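You operate a simulated robot arm through the tools that you are given. There is no shell and no other tool.

The job below is to be done with a simulated robot arm. You get a single attempt, and the scene is never put back.

JOB
Pack the adapter in the grey pouch for the trip.
Fine: first fit it with the plug head named on the trip card; zip the pouch shut. Set down upright: white travel adapter.

It is judged by the outcome, as a careful person would: the job done as asked, and still so three seconds after it is handed in. It fails if anything else is knocked over, pushed out of place, dropped, spilled or broken.

ROBOT AND FRAMES
A 6-joint arm with a two-finger parallel gripper, fixed in place. Base frame: the origin is at the foot of the arm, x ahead of it, y to its left, z up. Lengths are in cm, angles in degrees, forces in N, time in s.
With the tool pointing down near the work surface it reaches from about 14 to 82 cm from the base axis. Its first joint turns from -166.0 to 166.0 degrees. Payload 3.91 kg.
The tool frame sits at the grasp point between the pads (the TCP): z along the fingers, y along the line on which they close. The tips reach 3 cm beyond it. The gripper opens to 11 cm. The fingers are 2 cm wide and 1 cm thick; the gripper's body (4.8 by 11.2 cm) begins 5.5 cm behind the TCP.
Orientation is told as [roll, pitch, yaw] about the base's x, y, z axes, in that order, counted from this pose: with the fingers straight down and closing along the base's y, the tool's x points along the base's -x, its y along +y and its z along -z.

CONTROLS
- The arm moves only by the tool apply_moves. Its argument "deltas" is a list of rows, each a list of 6 numbers: the shift along the base's x, y, z in cm, then the turn, a rotation vector about the base's x, y, z in degrees. In form: [[x, y, z, wx, wy, wz], ...]. A call has 1 to 20 rows; each row shifts and turns the commanded pose from where the row before left it. "hand" is the closure in counts, from 0 (fully open) to 255 (shut), set as the call begins (left out, the last holds). Each row takes 0.2 s and may step no farther than 5 cm and 8.6 degrees from the row before; otherwise, or with a gripper value out of range, the whole call is refused. Where a pose cannot be reached the arm comes as near as it can. A force on the tool above 90 N (or 10 N above the force at the start of the call, whichever is more), or a blocked arm, ends the call early, and 0.2 s more pass. Each finger travels about 10.8 cm/s and halts on what it meets, pressing with about 25 N; the grip force reading is that of the motor and also rises with nothing between the fingers. The clock runs only during rows and for 0.2 s after the last one: add rows that do not move to give the fingers time. It gives the time, the measured TCP pose, the force on the tool (base axes), the opening and the grip force at its end, in the units of the frame above (readings bear some noise), with the torque about the TCP (base axes, N m) and any sound that the robot's microphone picked up, and new pictures: "show" is both (left out), scene, wrist or none.
- Cameras (640 x 400 px; columns grow to the right, rows downward): "scene" is fixed at [23.16, 50.88, 130.99]; the picture's right is [-0.99, -0.11, 0.00], its down [-0.06, 0.48, -0.87] and it looks along [0.10, -0.87, -0.49] (base axes); focal length 353 px, centre (320, 200). "wrist" rides on the gripper at [7.7, 0.7, -11.4] in the tool frame; the picture's right is [-0.09, 1.00, 0.00], its down [-0.80, -0.07, -0.59] and it looks along [-0.59, -0.05, 0.80] (tool axes); focal length 270 px, centre (320, 200).
- slide_trunk(by): slides the trunk up (or, below 0, down) by that many cm; the arm rides with it, the base frame stays. It gives what a move gives, with no picture.
- pixel_to_xyz(camera, pixels): for up to 12 pixels [column, row] of the newest picture of that camera ("zoom" is the newest enlarged one), the place [x, y, z] in the base frame of the surface seen there, good to about 0.3 cm, but the place of the scene camera against the robot may be out by one fixed shift of up to 2.5 cm in any direction. The clock stands still meanwhile.
- enlarge(camera, box): a new picture of the part [left, top, right, bottom] of that camera's present view, enlarged. The clock stands still meanwhile.
- finish_job(): hands the job in; it is judged then, once.

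Leave the gripper open and the arm clear of the work at the hand-in unless told otherwise.

The tools are called after ">>>" as a command line: name --pt "numbers of a row" for each row, then --argument value for the rest, lists and objects as JSON in quotes. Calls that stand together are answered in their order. apply_moves: Moves the arm, as the interface text tells. Its arguments: {"type":"object","properties":{"deltas":{"type":"array"},"hand":{"type":"number"},"show":{"type":"string","enum":["both","scene","wrist","none"]}},"required":["deltas"]} The other tools are called the same way: slide_trunk (by) slides the trunk up or down; pixel_to_xyz (camera, pixels) gives the place of the surface under pixels of a picture; enlarge (camera, box) takes an enlarged picture of a part of a camera's view; finish_job () hands the job in.

At the start:

```text
t: 0.0
tcp_pos: [17.58, -40.46, 94.4]
tool_rot: [-0.1, 0.1, -0.1]
wrist_force: [-0.3, -0.2, 1.1]
wrist_torque: [0.04, 0.0, -0.02]
width: 11.01
grasp_force: 0.1
trunk travel left (down, up): [-40.0, 14.0]
```

scene: 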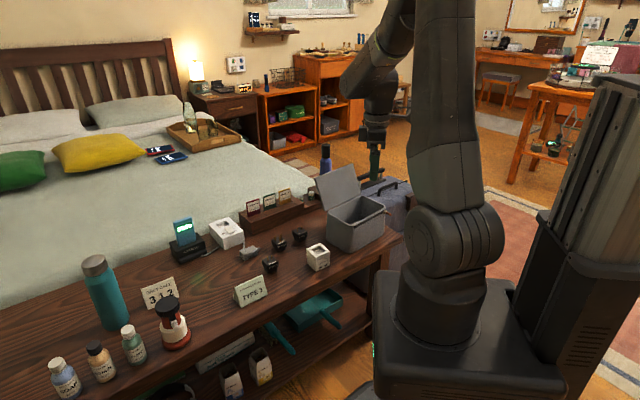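
wrist: 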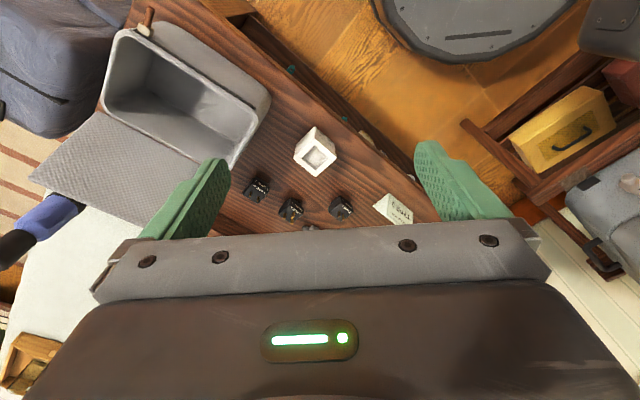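

I see a bench with a grey open pouch (around scene 355,215), a white cube adapter (318,257), several black plug heads (around 250–300, 235–265), and a card "TYPE ?" (252,290). I'll enlarge these areas to read the card and the plug heads.

>>> enlarge --camera "scene" --box '[220, 220, 340, 310]'

>>> enlarge --camera "scene" --box '[140, 160, 400, 320]'

>>> enlarge --camera "wrist" --box '[220, 110, 440, 240]'

```text
4.44 times, centred on (280, 265) of scene
```

zoom: 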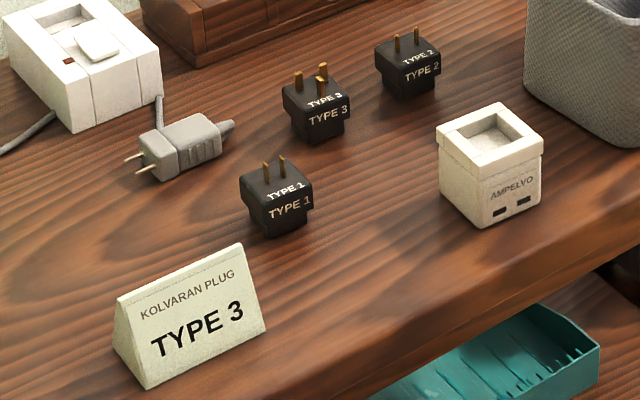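

```text
2.46 times, centred on (270, 240) of scene
```

zoom: 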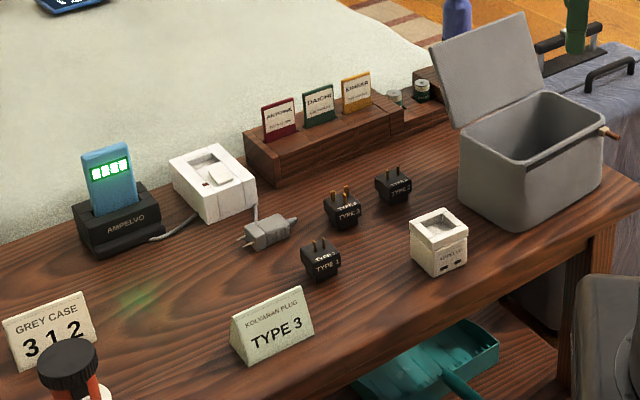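

```text
2.91 times, centred on (330, 175) of wrist
```

zoom: 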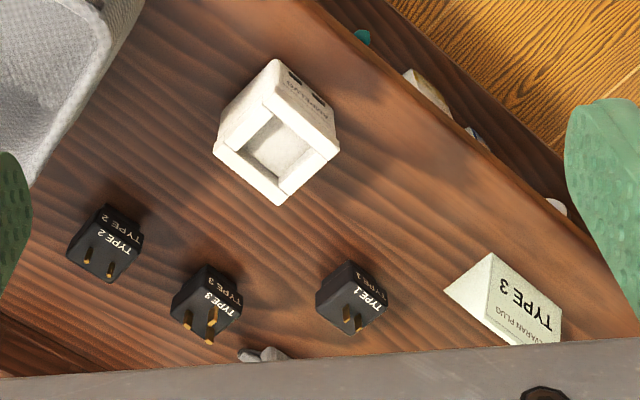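

The tent card reads "KOLVARAN PLUG – TYPE 3". I need to check that this is the trip card: there are also three small cards in a rack, a "GREY CASE 312" card and dark cards on the bed. I'll enlarge those.

>>> enlarge --camera "scene" --box '[235, 175, 325, 235]'

>>> enlarge --camera "scene" --box '[130, 270, 210, 320]'

>>> enlarge --camera "scene" --box '[140, 100, 260, 175]'

>>> enlarge --camera "scene" --box '[300, 155, 410, 255]'

>>> enlarge --camera "scene" --box '[160, 200, 260, 270]'

>>> enlarge --camera "scene" --box '[530, 20, 640, 160]'

```text
6.67 times, centred on (280, 205) of scene
```

zoom: 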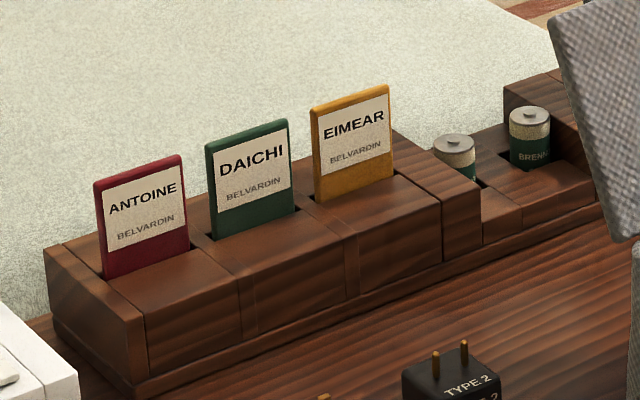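

```text
8.00 times, centred on (170, 295) of scene
```

zoom: 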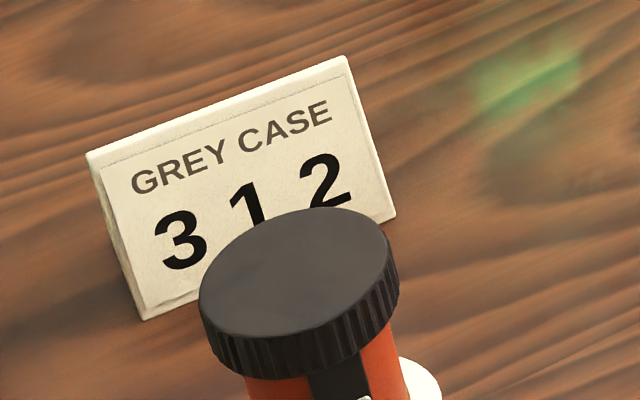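

```text
5.33 times, centred on (200, 138) of scene
```

zoom: 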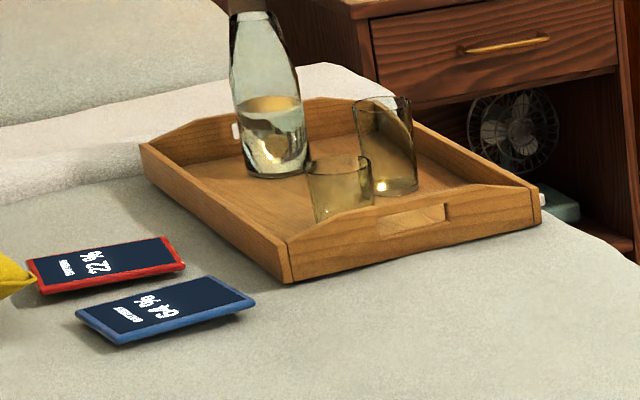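

```text
4.00 times, centred on (355, 205) of scene
```

zoom: 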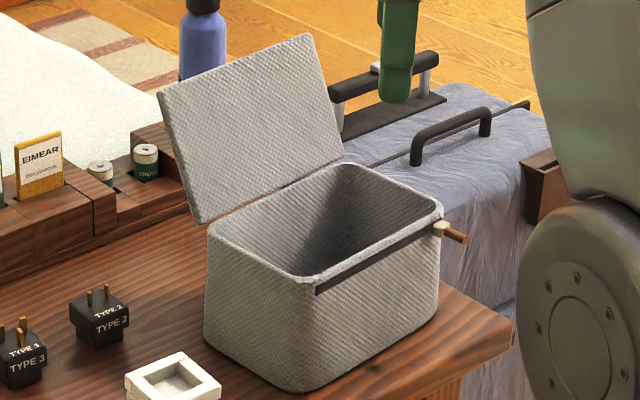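

```text
5.71 times, centred on (210, 235) of scene
```

zoom: 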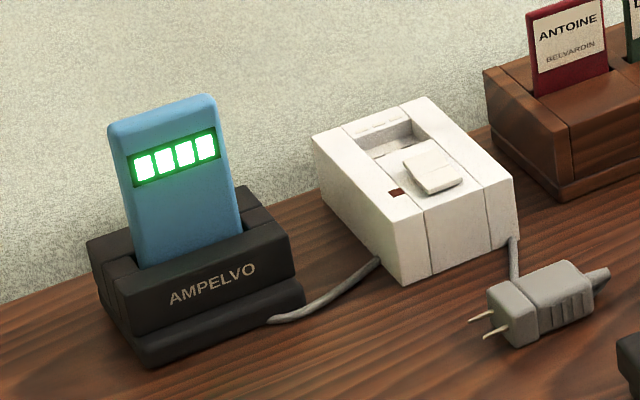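

```text
2.86 times, centred on (585, 90) of scene
```

zoom: 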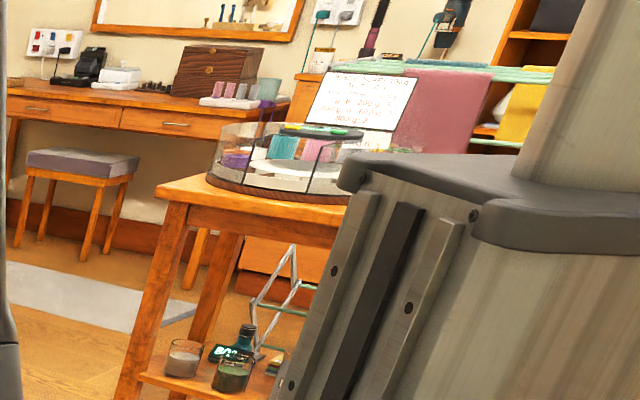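

The rack cards are only name tags, so the trip card is the tent card: TYPE 3. The Type 3 head is the middle three-pin one. I'll measure places with the wrist picture (more trustworthy) and the scene picture.

>>> pixel_to_xyz --camera "wrist" --pixels '[[316, 160], [299, 154], [315, 175], [335, 156], [316, 138], [294, 203], [290, 218], [258, 188], [341, 207], [270, 170], [110, 95], [145, 25]]'

>>> pixel_to_xyz --camera "scene" --pixels '[[318, 249], [318, 265], [278, 240], [280, 250], [410, 262], [409, 212], [380, 225], [352, 246], [355, 200], [345, 180], [418, 216], [330, 235]]'

```text
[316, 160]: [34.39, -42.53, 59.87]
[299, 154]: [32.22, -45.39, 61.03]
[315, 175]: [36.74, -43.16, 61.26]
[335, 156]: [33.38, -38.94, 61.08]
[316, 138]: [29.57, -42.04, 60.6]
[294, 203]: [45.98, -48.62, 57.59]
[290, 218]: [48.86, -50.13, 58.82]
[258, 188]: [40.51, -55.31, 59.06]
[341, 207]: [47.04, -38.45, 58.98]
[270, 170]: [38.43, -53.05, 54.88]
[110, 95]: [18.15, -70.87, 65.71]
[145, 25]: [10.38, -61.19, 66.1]
```

```text
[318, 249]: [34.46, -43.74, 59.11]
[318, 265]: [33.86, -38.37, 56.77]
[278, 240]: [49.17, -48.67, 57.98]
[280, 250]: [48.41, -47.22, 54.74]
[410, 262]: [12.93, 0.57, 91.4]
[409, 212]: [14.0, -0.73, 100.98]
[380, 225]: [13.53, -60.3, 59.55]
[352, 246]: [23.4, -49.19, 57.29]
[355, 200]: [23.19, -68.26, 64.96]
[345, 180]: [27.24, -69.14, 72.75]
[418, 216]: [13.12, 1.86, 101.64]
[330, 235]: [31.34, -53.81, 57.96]
```

The bench top is near z≈54.8; the adapter's top is at z≈61 around (34,-42); the Type 3 head is near (47,-49). I'll move closer over the plug heads, at a safe height, for a better wrist view.

>>> apply_moves --pt "3 -1 -3 0 0 0" --pt "3 -1 -3 0 0 0" --pt "3 -1 -3 0 0 0" --pt "2 -1 -3 0 0 0" --pt "2 -1 -3 0 0 0" --pt "0 0 0 0 0 0" --hand 0

```text
t: 1.4
tcp_pos: [30.61, -45.4, 79.33]
tool_rot: [0.1, 0.0, 0.0]
wrist_force: [0.0, 0.2, -0.3]
wrist_torque: [-0.01, 0.03, 0.01]
width: 11.0
grasp_force: 0.1
trunk travel left (down, up): [-40.0, 14.0]
```

scene: 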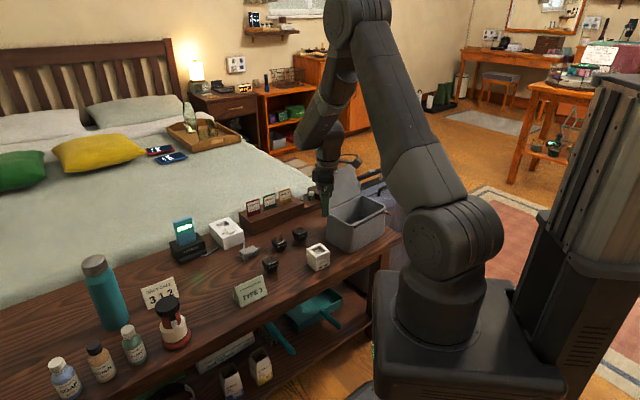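
wrist: 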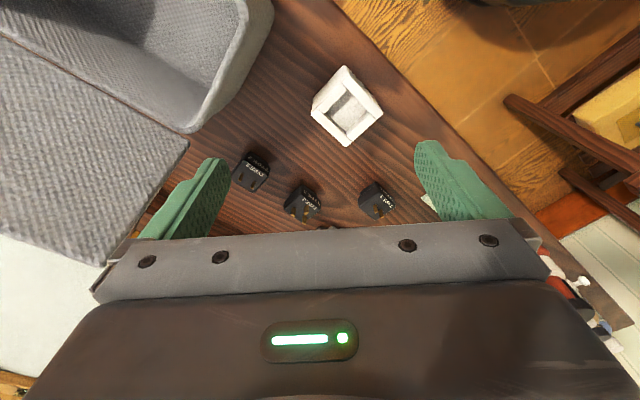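

>>> enlarge --camera "wrist" --box '[220, 50, 420, 235]'

>>> enlarge --camera "wrist" --box '[0, 0, 280, 180]'

```text
2.16 times, centred on (320, 142) of wrist
```

zoom: 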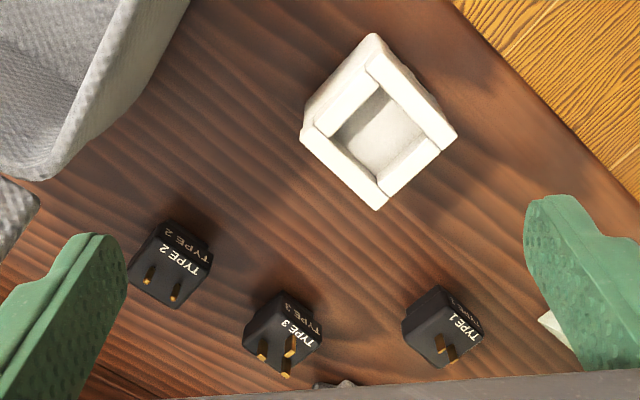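

```text
2.22 times, centred on (140, 90) of wrist
```

zoom: 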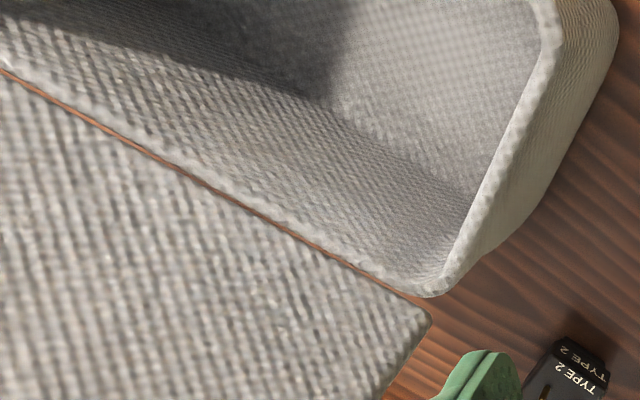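

I'll zoom tightly on the Type 3 head and the adapter to measure their corners, one at a time.

>>> enlarge --camera "wrist" --box '[270, 165, 340, 230]'

```text
6.15 times, centred on (305, 198) of wrist
```

zoom: 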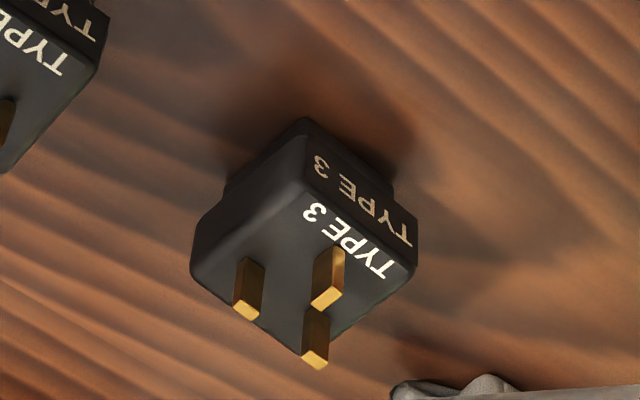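

>>> pixel_to_xyz --camera "zoom" --pixels '[[305, 142], [196, 268], [308, 354], [408, 268], [260, 220], [248, 310], [325, 300], [315, 358], [390, 185], [415, 245], [300, 122], [360, 170]]'

>>> enlarge --camera "wrist" --box '[300, 55, 395, 155]'

```text
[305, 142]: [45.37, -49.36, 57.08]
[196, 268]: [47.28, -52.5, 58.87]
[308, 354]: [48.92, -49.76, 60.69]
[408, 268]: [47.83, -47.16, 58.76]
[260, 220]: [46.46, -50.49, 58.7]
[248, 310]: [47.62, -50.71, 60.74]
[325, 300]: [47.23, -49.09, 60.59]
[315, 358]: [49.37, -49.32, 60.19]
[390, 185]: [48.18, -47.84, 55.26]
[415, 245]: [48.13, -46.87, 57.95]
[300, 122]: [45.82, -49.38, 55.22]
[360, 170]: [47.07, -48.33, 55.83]
```

```text
4.00 times, centred on (348, 105) of wrist
```

zoom: 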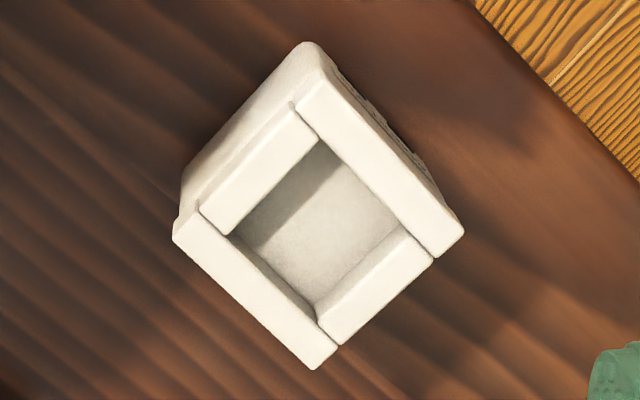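

>>> pixel_to_xyz --camera "zoom" --pixels '[[320, 85], [455, 232], [320, 358], [182, 225], [318, 145], [395, 228], [315, 300], [240, 232], [315, 215], [395, 160], [380, 290], [255, 290]]'

>>> enlarge --camera "scene" --box '[295, 235, 345, 280]'

>>> enlarge --camera "scene" --box '[255, 222, 325, 277]'

```text
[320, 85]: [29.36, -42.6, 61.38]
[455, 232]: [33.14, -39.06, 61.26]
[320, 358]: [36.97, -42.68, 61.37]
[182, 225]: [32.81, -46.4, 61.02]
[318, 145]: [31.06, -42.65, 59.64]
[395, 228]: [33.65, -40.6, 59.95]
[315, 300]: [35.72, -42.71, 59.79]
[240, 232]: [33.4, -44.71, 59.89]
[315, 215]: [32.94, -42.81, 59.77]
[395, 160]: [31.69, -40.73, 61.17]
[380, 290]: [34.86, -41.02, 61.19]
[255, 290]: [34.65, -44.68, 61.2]
```

```text
8.89 times, centred on (320, 258) of scene
```

zoom: 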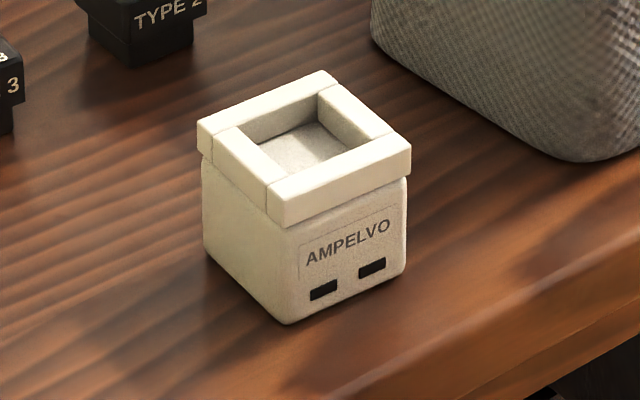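

```text
7.27 times, centred on (290, 250) of scene
```

zoom: 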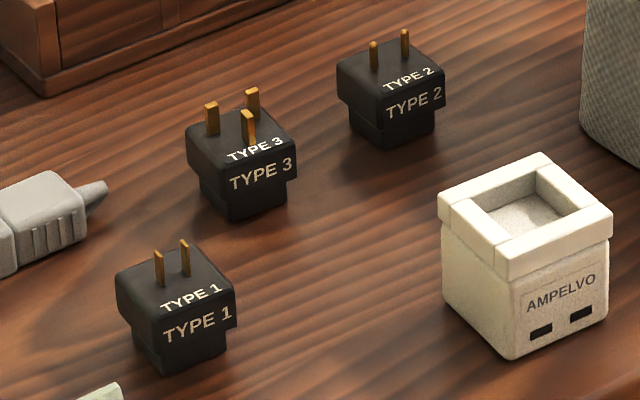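

The Type 3 head is centred near (48.0,-49.5), turned about 40°; the adapter near (33.1,-42.7), turned about 43°, with a roughly 3.1 cm square recess 1.4 deep. Both face the same way. Now I'll move so the wrist camera looks at the pouch, its lid and its zip.

>>> apply_moves --pt "-2 -1 4 0 0 0" --pt "-4 -1 4 0 0 0" --pt "-4.5 -1.5 1 0 0 0" --pt "-4.5 -1.5 0 0 0 0" --pt "-4.5 -1.5 0 0 0 0" --pt "-4.5 -1.5 0 0 0 0" --pt "-4.5 -1.5 0 0 0 0" --pt "0 0 0 0 0 0"

```text
refused: row 2 steps farther than a row can; nothing moved
```

The second row's step was over 5 cm; I'll use smaller steps.

>>> apply_moves --pt "-2 -1 4 0 0 0" --pt "-3 -1 3 0 0 0" --pt "-4 -1.5 2 0 0 0" --pt "-4.5 -1.5 0 0 0 0" --pt "-4.5 -1.5 0 0 0 0" --pt "-4.5 -1.5 0 0 0 0" --pt "-4.5 -1.5 0 0 0 0" --pt "0 0 0 0 0 0"

```text
t: 3.2
tcp_pos: [3.61, -54.96, 88.27]
tool_rot: [0.0, 0.1, 0.0]
wrist_force: [-0.3, -0.6, -0.3]
wrist_torque: [-0.01, -0.03, 0.02]
width: 10.99
grasp_force: 0.1
trunk travel left (down, up): [-40.0, 14.0]
```

scene: 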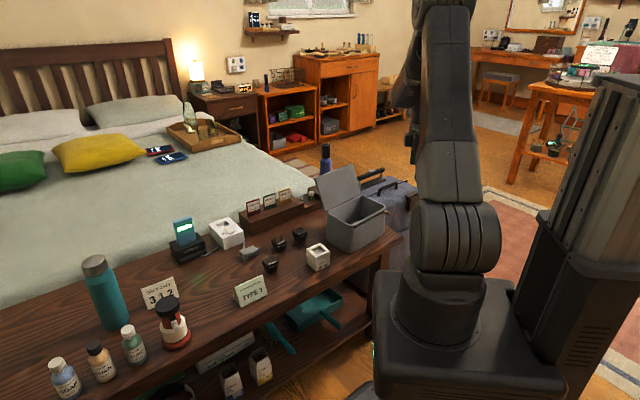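
wrist: 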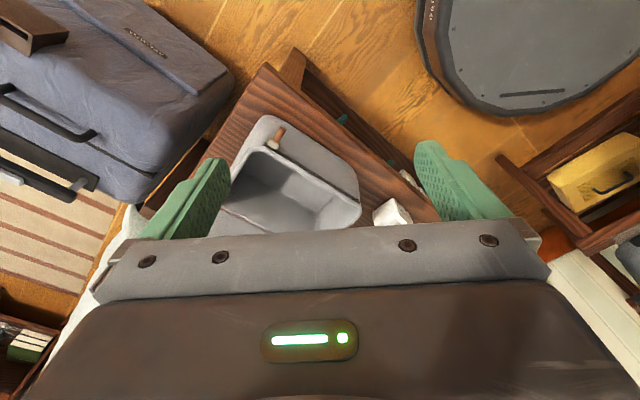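

The pouch is visible now; I'll enlarge it to inspect the rim, zip track and slider.

>>> enlarge --camera "wrist" --box '[200, 105, 380, 240]'

>>> enlarge --camera "scene" --box '[340, 190, 400, 235]'

>>> enlarge --camera "wrist" --box '[240, 110, 310, 160]'

```text
2.96 times, centred on (290, 172) of wrist
```

zoom: 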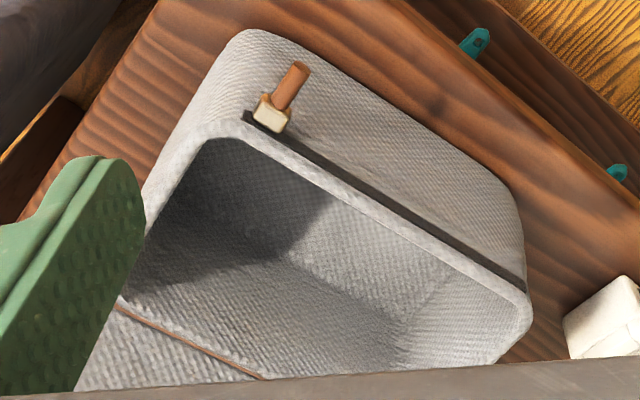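

```text
8.89 times, centred on (370, 212) of scene
```

zoom: 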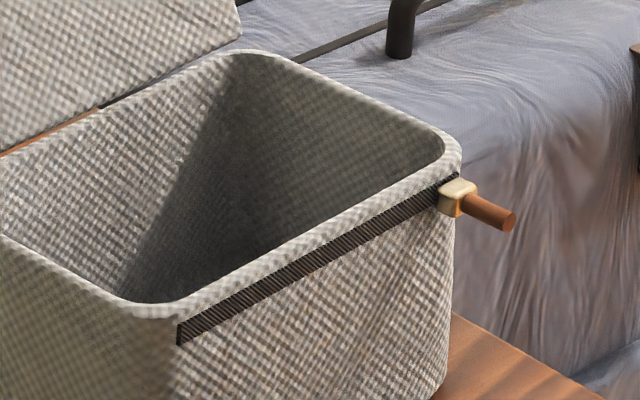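

```text
8.00 times, centred on (275, 135) of wrist
```

zoom: 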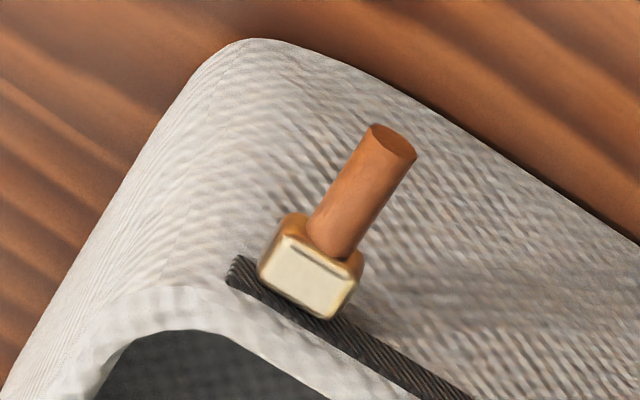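

The slider has a rod pull sticking outward from the face, sitting at the near end of a straight track. I'll measure it, then the rim.

>>> pixel_to_xyz --camera "zoom" --pixels '[[392, 148], [360, 190], [333, 235], [312, 275], [345, 265], [270, 260], [240, 272], [455, 392], [180, 310], [320, 365], [265, 45], [300, 240]]'

>>> enlarge --camera "wrist" --box '[200, 105, 380, 240]'

```text
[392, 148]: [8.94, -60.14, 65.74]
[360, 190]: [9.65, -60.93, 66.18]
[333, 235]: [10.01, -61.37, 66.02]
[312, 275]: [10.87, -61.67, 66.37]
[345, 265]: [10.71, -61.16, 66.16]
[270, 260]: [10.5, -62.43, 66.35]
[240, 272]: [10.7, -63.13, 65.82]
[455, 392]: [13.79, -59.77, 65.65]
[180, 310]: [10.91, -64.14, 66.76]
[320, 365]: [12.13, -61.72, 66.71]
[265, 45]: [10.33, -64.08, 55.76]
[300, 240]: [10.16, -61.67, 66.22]
```

```text
2.96 times, centred on (290, 172) of wrist
```

zoom: 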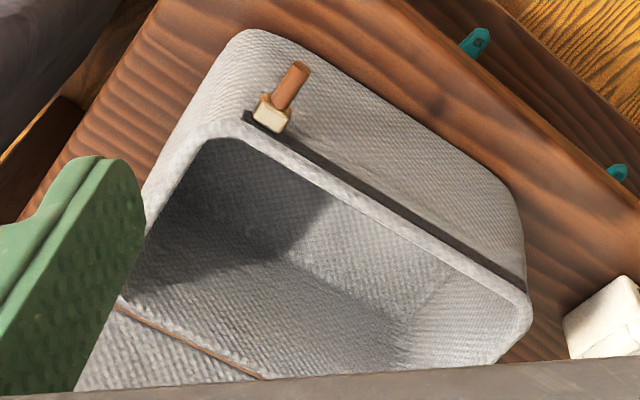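

>>> pixel_to_xyz --camera "zoom" --pixels '[[245, 118], [523, 288], [232, 128], [530, 300], [165, 215], [497, 360], [400, 330], [285, 258], [130, 303], [250, 372], [520, 315], [380, 355]]'

>>> enlarge --camera "scene" --box '[310, 160, 400, 255]'

```text
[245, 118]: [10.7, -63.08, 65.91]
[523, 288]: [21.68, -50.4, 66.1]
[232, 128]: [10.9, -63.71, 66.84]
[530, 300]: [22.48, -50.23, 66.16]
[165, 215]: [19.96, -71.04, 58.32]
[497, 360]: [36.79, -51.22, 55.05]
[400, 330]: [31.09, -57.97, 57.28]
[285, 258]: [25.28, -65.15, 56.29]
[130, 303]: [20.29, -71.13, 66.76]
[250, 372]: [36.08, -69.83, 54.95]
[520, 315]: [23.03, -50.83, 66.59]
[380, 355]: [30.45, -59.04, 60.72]
```

```text
4.21 times, centred on (355, 208) of scene
```

zoom: 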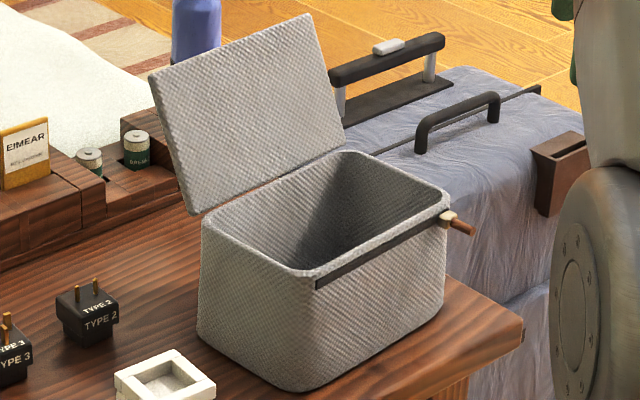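

I'll query the lid corners and rim corners in this zoomed scene picture (to relate the scene camera's shift), then floor points inside the pouch from the wrist.

>>> pixel_to_xyz --camera "zoom" --pixels '[[156, 80], [308, 20], [338, 138], [194, 208], [250, 110], [318, 284], [444, 222], [470, 231], [452, 218], [312, 272], [440, 195], [360, 155]]'

>>> enlarge --camera "wrist" --box '[200, 105, 380, 240]'

```text
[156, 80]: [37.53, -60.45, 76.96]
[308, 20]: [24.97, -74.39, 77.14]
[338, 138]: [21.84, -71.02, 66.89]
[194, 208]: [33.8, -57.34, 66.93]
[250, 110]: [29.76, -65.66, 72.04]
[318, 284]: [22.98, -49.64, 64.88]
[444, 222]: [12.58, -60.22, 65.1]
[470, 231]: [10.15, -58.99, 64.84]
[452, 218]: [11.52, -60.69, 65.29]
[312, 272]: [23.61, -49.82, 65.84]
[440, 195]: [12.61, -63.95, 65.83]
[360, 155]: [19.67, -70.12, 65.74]
```

```text
2.96 times, centred on (290, 172) of wrist
```

zoom: 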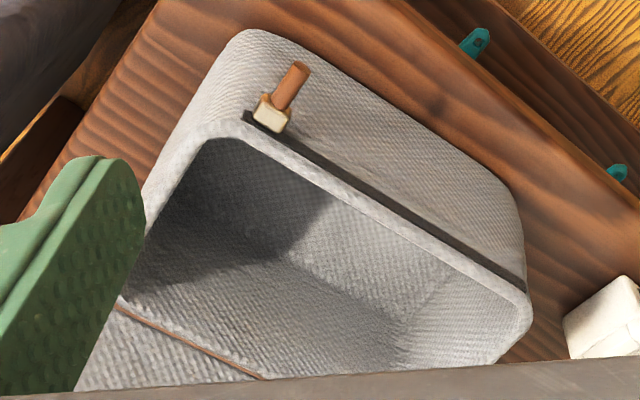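

Comparing shared points, the scene camera reads about (+1.2,+0.9,-1.0) off from the wrist. The lid leans back about 25° past vertical, up to z≈78. Now I'll check the pouch floor from the wrist zoom.

>>> pixel_to_xyz --camera "zoom" --pixels '[[330, 230], [350, 260], [260, 215], [400, 290], [300, 225], [220, 230], [410, 325], [288, 262], [440, 300], [180, 245], [350, 350], [200, 340]]'

```text
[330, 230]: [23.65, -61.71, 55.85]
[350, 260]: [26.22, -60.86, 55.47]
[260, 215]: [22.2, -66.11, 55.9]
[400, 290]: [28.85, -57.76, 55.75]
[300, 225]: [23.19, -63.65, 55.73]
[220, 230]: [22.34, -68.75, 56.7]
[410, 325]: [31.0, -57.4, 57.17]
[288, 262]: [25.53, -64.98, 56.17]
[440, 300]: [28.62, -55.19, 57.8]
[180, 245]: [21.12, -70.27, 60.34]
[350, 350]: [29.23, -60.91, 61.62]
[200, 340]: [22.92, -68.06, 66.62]
```

The floor is at z≈55.7 and the rim at z≈66.75, so the adapter with head (about 10.5 tall) fits standing. Next I'll go over the Type 3 head at (48,-49.5) staying high, turn the hand by -50.5° so it closes along the head's sides, and then lower to z≈72 for a check.

>>> apply_moves --pt "4.44 0.55 0 0 0 -5.05" --pt "4.44 0.55 0 0 0 -5.05" --pt "4.44 0.55 0 0 0 -5.05" --pt "4.44 0.55 0 0 0 -5.05" --pt "4.44 0.55 0 0 0 -5.05" --pt "4.44 0.55 0 0 0 -5.05" --pt "4.44 0.55 0 0 0 -5.05" --pt "4.44 0.55 0 0 0 -5.05" --pt "4.44 0.55 0 0 0 -5.05" --pt "4.43 0.51 0 0 0 -5.05" --pt "0 0 -4 0 0 0" --pt "0 0 -4 0 0 0" --pt "0 0 -4 0 0 0" --pt "0 0 -4 0 0 0" --pt "0 0 0 0 0 0" --hand 0

```text
t: 6.4
tcp_pos: [48.13, -49.37, 72.41]
tool_rot: [0.0, -0.1, -50.5]
wrist_force: [0.1, -0.2, -0.7]
wrist_torque: [-0.03, 0.0, -0.02]
width: 11.02
grasp_force: 0.0
trunk travel left (down, up): [-40.0, 14.0]
```

scene: 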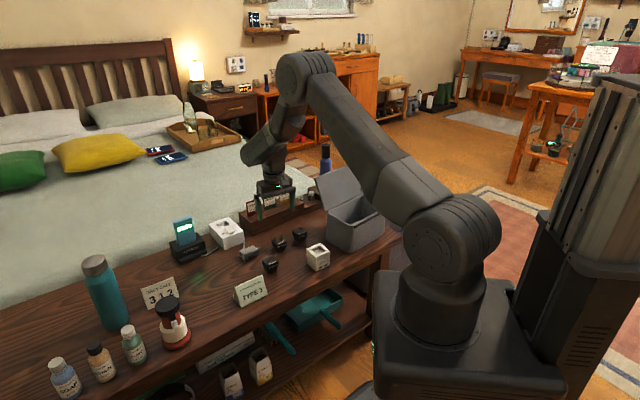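
wrist: 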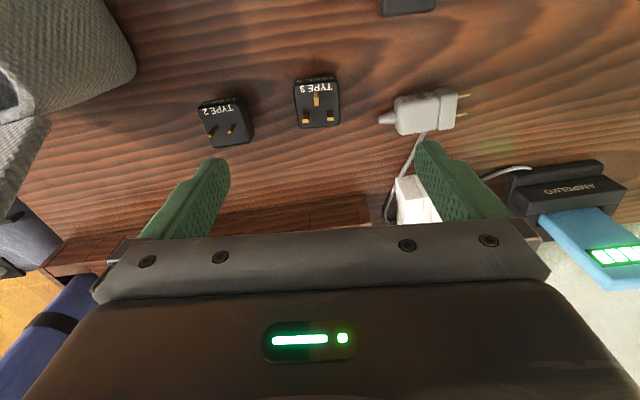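

The head is ahead and well aligned (its edges appear square to the picture). The grey charger plug is to the right (420,110) and Type 2 to the left. I'll measure all three exactly.

>>> enlarge --camera "wrist" --box '[190, 60, 470, 165]'

>>> pixel_to_xyz --camera "wrist" --pixels '[[298, 86], [336, 83], [301, 126], [339, 123], [318, 95], [380, 118], [395, 100], [400, 130], [247, 105], [252, 138], [450, 110], [270, 160]]'

```text
2.29 times, centred on (330, 112) of wrist
```

zoom: 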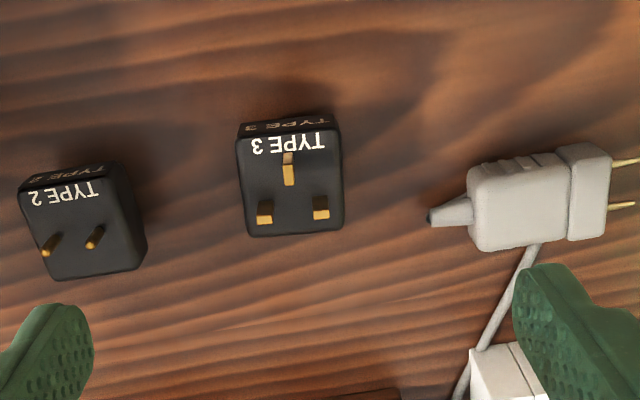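

```text
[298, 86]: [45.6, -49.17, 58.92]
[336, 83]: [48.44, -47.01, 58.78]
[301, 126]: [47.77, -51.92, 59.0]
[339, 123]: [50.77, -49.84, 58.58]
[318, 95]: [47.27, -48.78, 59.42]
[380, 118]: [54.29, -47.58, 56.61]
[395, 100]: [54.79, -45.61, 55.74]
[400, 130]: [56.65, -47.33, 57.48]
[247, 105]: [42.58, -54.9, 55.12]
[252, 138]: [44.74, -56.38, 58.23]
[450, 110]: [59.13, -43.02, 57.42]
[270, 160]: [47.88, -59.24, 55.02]
```

The head's centre measures (48.1,-49.5), matching my TCP within 0.1. I'll narrow the hand to about 7 cm (to clear Type 2 and the charger plug), lower so that the tips reach only the head's upper block (TCP z≈59.8), without closing yet.

>>> apply_moves --pt "0 -0.1 0 0 0 0" --pt "0 0 -4 0 0 0" --pt "0 0 -4 0 0 0" --pt "0 0 -2.6 0 0 0" --pt "0 0 -2 0 0 0" --pt "0 0 0 0 0 0" --hand 93

```text
t: 7.8
tcp_pos: [47.98, -49.52, 59.81]
tool_rot: [0.1, 0.0, -50.5]
wrist_force: [-0.5, 0.5, -0.6]
wrist_torque: [0.02, 0.02, 0.0]
width: 7.01
grasp_force: 0.0
trunk travel left (down, up): [-40.0, 14.0]
```

scene: 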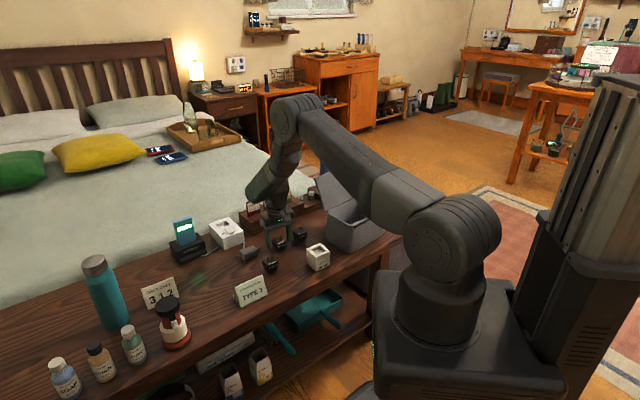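
wrist: 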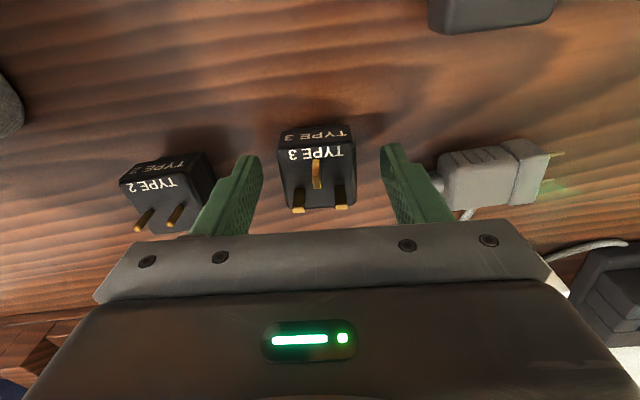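

The head sits centred between the fingers. A quick enlarged check before closing.

>>> enlarge --camera "wrist" --box '[180, 100, 460, 240]'

>>> enlarge --camera "scene" --box '[240, 190, 330, 280]'

```text
2.29 times, centred on (320, 170) of wrist
```

zoom: 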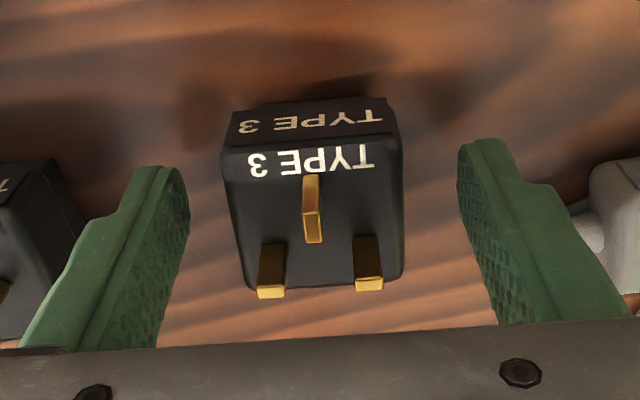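

```text
4.44 times, centred on (285, 235) of scene
```

zoom: 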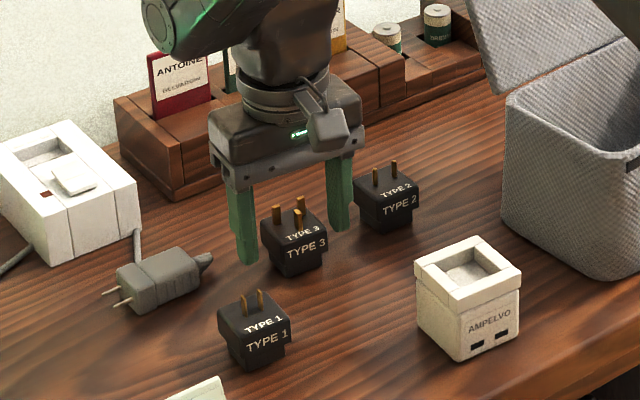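

Good alignment. Closing on the head.

>>> apply_moves --pt "0 0 0 0 0 0" --pt "0 0 0 0 0 0" --pt "0 0 0 0 0 0" --pt "0 0 0 0 0 0" --hand 220 --show "wrist"

```text
t: 8.8
tcp_pos: [47.99, -49.57, 59.99]
tool_rot: [0.1, 0.1, -50.6]
wrist_force: [0.7, -0.4, -0.7]
wrist_torque: [-0.01, -0.03, -0.01]
width: 4.12
grasp_force: 25.1
trunk travel left (down, up): [-40.0, 14.0]
```

wrist: 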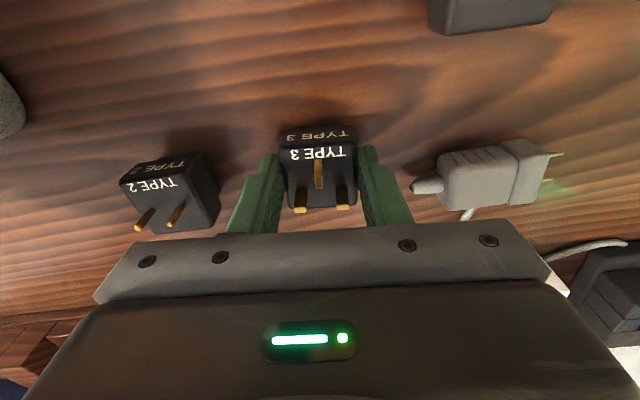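

Gripped at 4.12 cm with 25 N. Lifting straight up about 8 cm and checking the head comes along.

>>> apply_moves --pt "0 0 1 0 0 0" --pt "0 0 2 0 0 0" --pt "0 0 3 0 0 0" --pt "0 0 4 0 0 0" --pt "0 0 0 0 0 0"

```text
t: 10.0
tcp_pos: [47.82, -49.53, 69.82]
tool_rot: [0.1, 0.0, -50.5]
wrist_force: [-0.6, 0.0, 0.4]
wrist_torque: [-0.03, 0.03, 0.0]
width: 1.54
grasp_force: 0.1
trunk travel left (down, up): [-40.0, 14.0]
```

scene: 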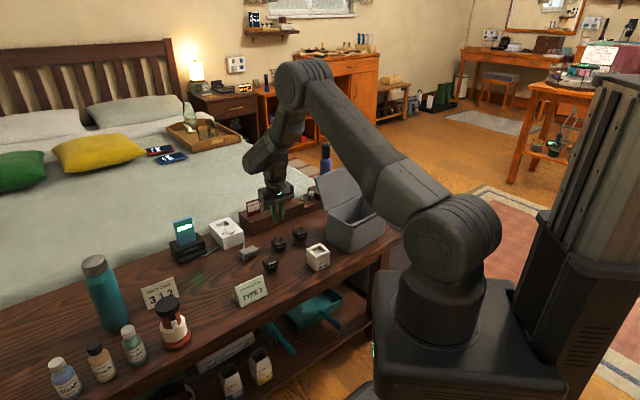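
wrist: 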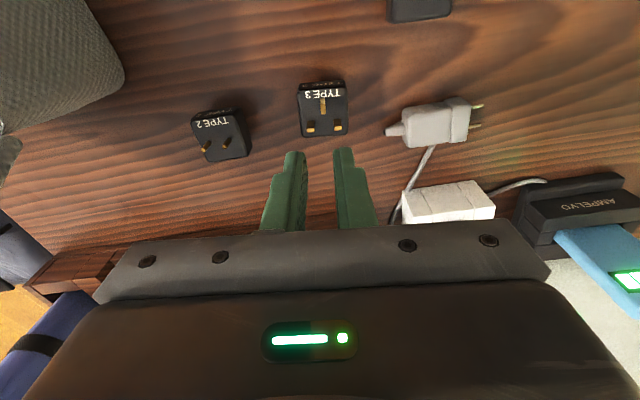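

The head stayed on the bench – my tip-only grip slipped off. Let me see whether it moved, and how the finger pads are shaped near the tips.

>>> enlarge --camera "wrist" --box '[240, 70, 400, 240]'

>>> pixel_to_xyz --camera "wrist" --pixels '[[300, 92], [345, 90], [304, 135], [347, 132], [308, 131], [338, 129], [323, 110], [330, 92], [345, 152], [295, 155], [350, 180], [285, 185]]'

```text
2.35 times, centred on (320, 155) of wrist
```

zoom: 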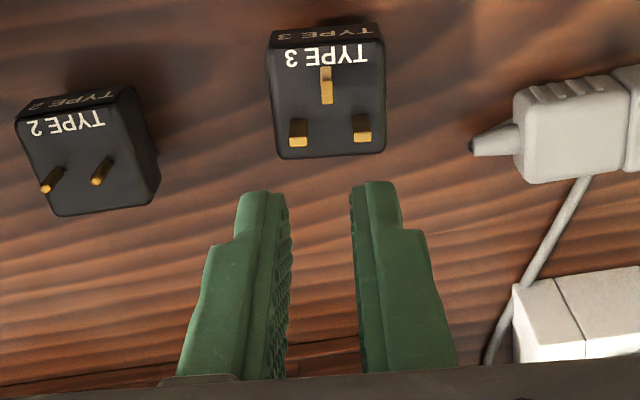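

```text
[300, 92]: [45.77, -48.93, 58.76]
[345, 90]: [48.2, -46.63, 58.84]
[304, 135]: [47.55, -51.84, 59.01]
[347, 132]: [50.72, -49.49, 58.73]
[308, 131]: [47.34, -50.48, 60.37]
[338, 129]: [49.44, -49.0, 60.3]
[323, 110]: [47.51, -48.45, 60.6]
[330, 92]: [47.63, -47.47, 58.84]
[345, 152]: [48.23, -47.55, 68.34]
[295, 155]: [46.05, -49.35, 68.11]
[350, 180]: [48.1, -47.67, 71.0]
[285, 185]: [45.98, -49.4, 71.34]
```

The head barely moved (centre about (48.06,-49.25)). The finger tips are tapered, so the first centimetre or so doesn't hold well; I need about 1 cm more depth. Re-opening to 7 cm and lowering to TCP z≈58.9.

>>> apply_moves --pt "0.15 0.2 0 0 0 0" --pt "0 0 0 0 0 0" --pt "0 0 -4 0 0 0" --pt "0 0 -4 0 0 0" --pt "0 0 -2 0 0 0" --pt "0 0 -1 0 0 0" --pt "0 0 0 0 0 0" --hand 93 --show "wrist"

```text
t: 11.6
tcp_pos: [48.13, -49.27, 58.82]
tool_rot: [-0.1, -0.1, -50.5]
wrist_force: [0.0, -0.1, -0.6]
wrist_torque: [0.04, 0.0, 0.0]
width: 6.98
grasp_force: 0.1
trunk travel left (down, up): [-40.0, 14.0]
```

wrist: 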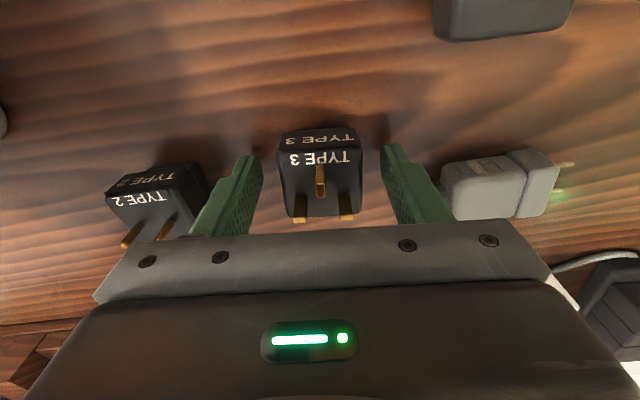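

Aligned. Closing, then a slow small lift to test the grip.

>>> apply_moves --pt "0 0 0 0 0 0" --pt "0 0 0 0 0 0" --pt "0 0 0 0 0 0" --pt "0 0 0 0 0 0" --pt "0 0 0.2 0 0 0" --pt "0 0 0.3 0 0 0" --pt "0 0 0.5 0 0 0" --pt "0 0 0 0 0 0" --hand 230

```text
t: 13.4
tcp_pos: [48.13, -49.35, 59.82]
tool_rot: [0.0, 0.0, -50.5]
wrist_force: [0.6, -0.8, -0.4]
wrist_torque: [0.02, -0.02, 0.02]
width: 4.13
grasp_force: 25.1
trunk travel left (down, up): [-40.0, 14.0]
```

scene: 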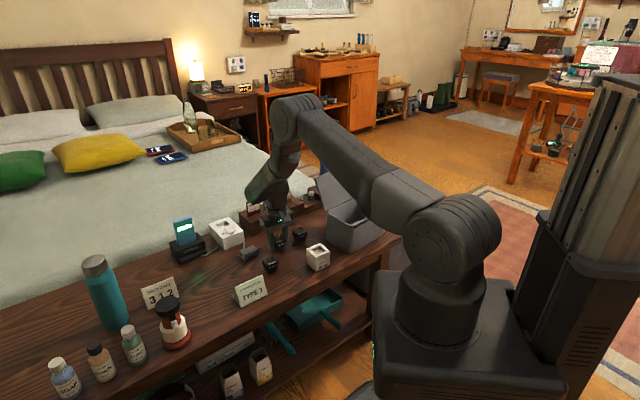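
wrist: 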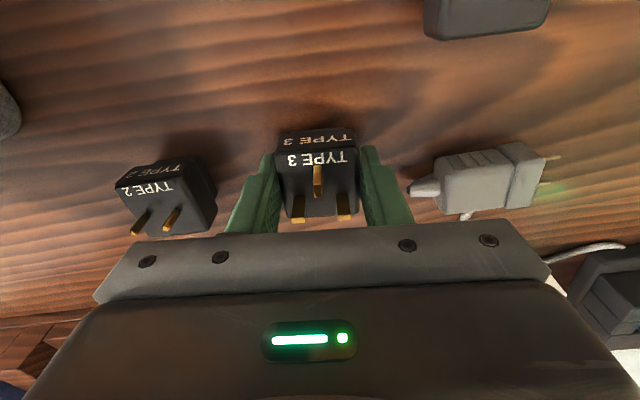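

The width stays 4.13 with 25 N and the head keeps its place relative to the fingers while Type 2 shrank away – it's lifting. Check the heights of the head's top and pins.

>>> pixel_to_xyz --camera "wrist" --pixels '[[295, 190], [340, 185], [300, 219], [343, 216], [318, 195], [285, 160], [350, 155], [330, 200]]'

>>> enlarge --camera "scene" --box '[240, 200, 320, 270]'

```text
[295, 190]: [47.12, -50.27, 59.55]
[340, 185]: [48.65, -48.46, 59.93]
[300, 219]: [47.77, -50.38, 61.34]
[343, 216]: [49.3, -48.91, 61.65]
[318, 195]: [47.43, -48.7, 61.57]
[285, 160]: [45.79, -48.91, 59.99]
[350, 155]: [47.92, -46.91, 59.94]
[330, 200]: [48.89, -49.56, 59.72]
```

```text
5.71 times, centred on (280, 235) of scene
```

zoom: 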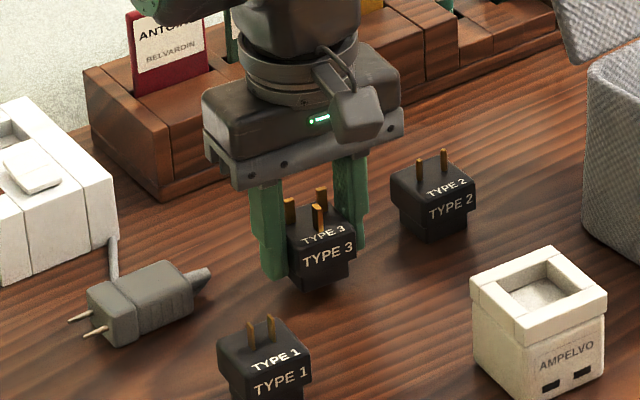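

The head rose 1 cm with the hand. I'll lift to z≈71 and carry it over to above the adapter at (33.1,-42.7), turning +3.9° to match the adapter.

>>> apply_moves --pt "0 0 1 0 0 0" --pt "0 0 2 0 0 0" --pt "0 0 3 0 0 0" --pt "0 0 3 0 0 0" --pt "0 0 2.2 0 0 0" --pt "-3 1.35 0 0 0 0.8" --pt "-3 1.33 0 0 0 0.8" --pt "-3 1.33 0 0 0 0.8" --pt "-3 1.32 0 0 0 0.8" --pt "-3 1.32 0 0 0 0.7" --pt "0 0 0 0 0 0"

```text
t: 15.8
tcp_pos: [33.3, -42.71, 70.88]
tool_rot: [0.0, 0.0, -46.6]
wrist_force: [0.1, -0.3, -0.2]
wrist_torque: [-0.02, 0.0, 0.02]
width: 4.13
grasp_force: 25.0
trunk travel left (down, up): [-40.0, 14.0]
```

scene: 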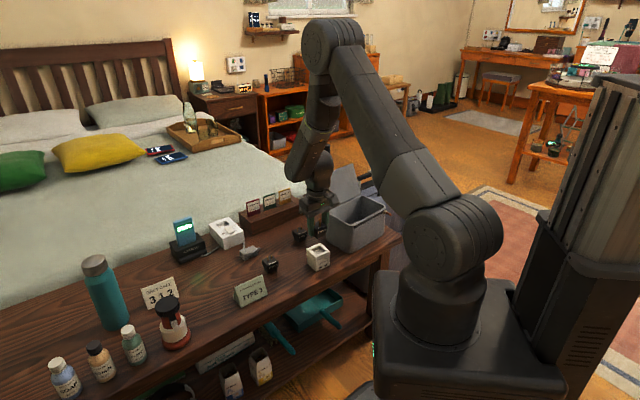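
wrist: 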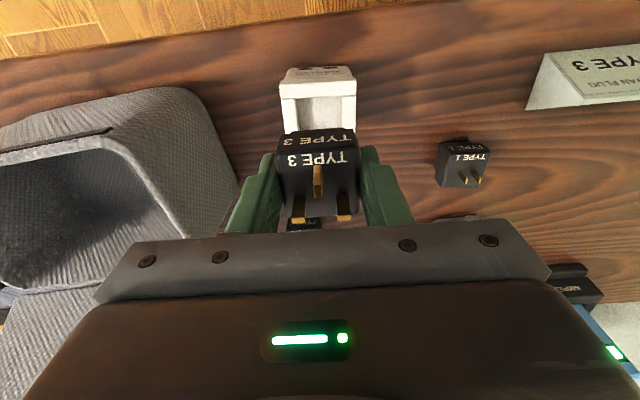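

The head is held firmly above the adapter. I'll enlarge to measure both the head in hand and the adapter's visible rim.

>>> enlarge --camera "wrist" --box '[240, 55, 400, 155]'

>>> pixel_to_xyz --camera "zoom" --pixels '[[162, 120], [465, 112], [175, 170], [450, 170], [170, 270], [455, 265], [320, 150], [200, 310], [430, 300]]'

>>> pixel_to_xyz --camera "wrist" --pixels '[[281, 158], [355, 153], [288, 212], [355, 208], [299, 215], [343, 213], [318, 180]]'

```text
4.00 times, centred on (320, 105) of wrist
```

zoom: 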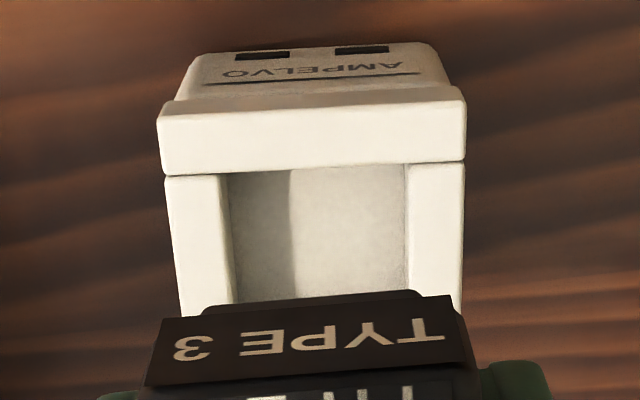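

```text
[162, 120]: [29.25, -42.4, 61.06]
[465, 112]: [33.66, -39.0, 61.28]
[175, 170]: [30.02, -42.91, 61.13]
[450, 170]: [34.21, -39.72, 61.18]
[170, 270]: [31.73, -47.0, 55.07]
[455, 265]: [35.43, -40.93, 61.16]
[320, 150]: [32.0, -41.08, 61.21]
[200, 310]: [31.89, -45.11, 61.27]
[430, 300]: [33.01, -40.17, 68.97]
```

```text
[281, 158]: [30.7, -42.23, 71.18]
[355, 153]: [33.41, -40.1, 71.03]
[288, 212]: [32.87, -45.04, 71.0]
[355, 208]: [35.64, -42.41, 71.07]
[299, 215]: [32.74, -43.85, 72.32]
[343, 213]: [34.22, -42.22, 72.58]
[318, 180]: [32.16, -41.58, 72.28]
```

The adapter is turned about 40.7° (slightly less than the hand's 43.4°), its recess centred near (33.17,-42.46), about 3.4 wide. I'll zoom on the head in the hand to find its centre relative to the TCP.

>>> enlarge --camera "wrist" --box '[256, 120, 384, 230]'

>>> enlarge --camera "scene" --box '[290, 180, 350, 275]'

```text
3.64 times, centred on (320, 175) of wrist
```

zoom: 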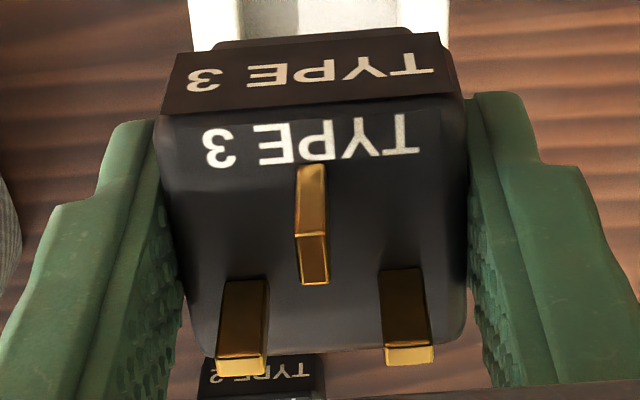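

```text
4.21 times, centred on (320, 228) of scene
```

zoom: 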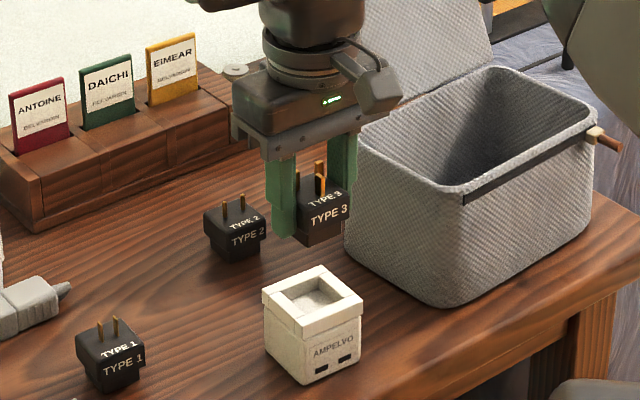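

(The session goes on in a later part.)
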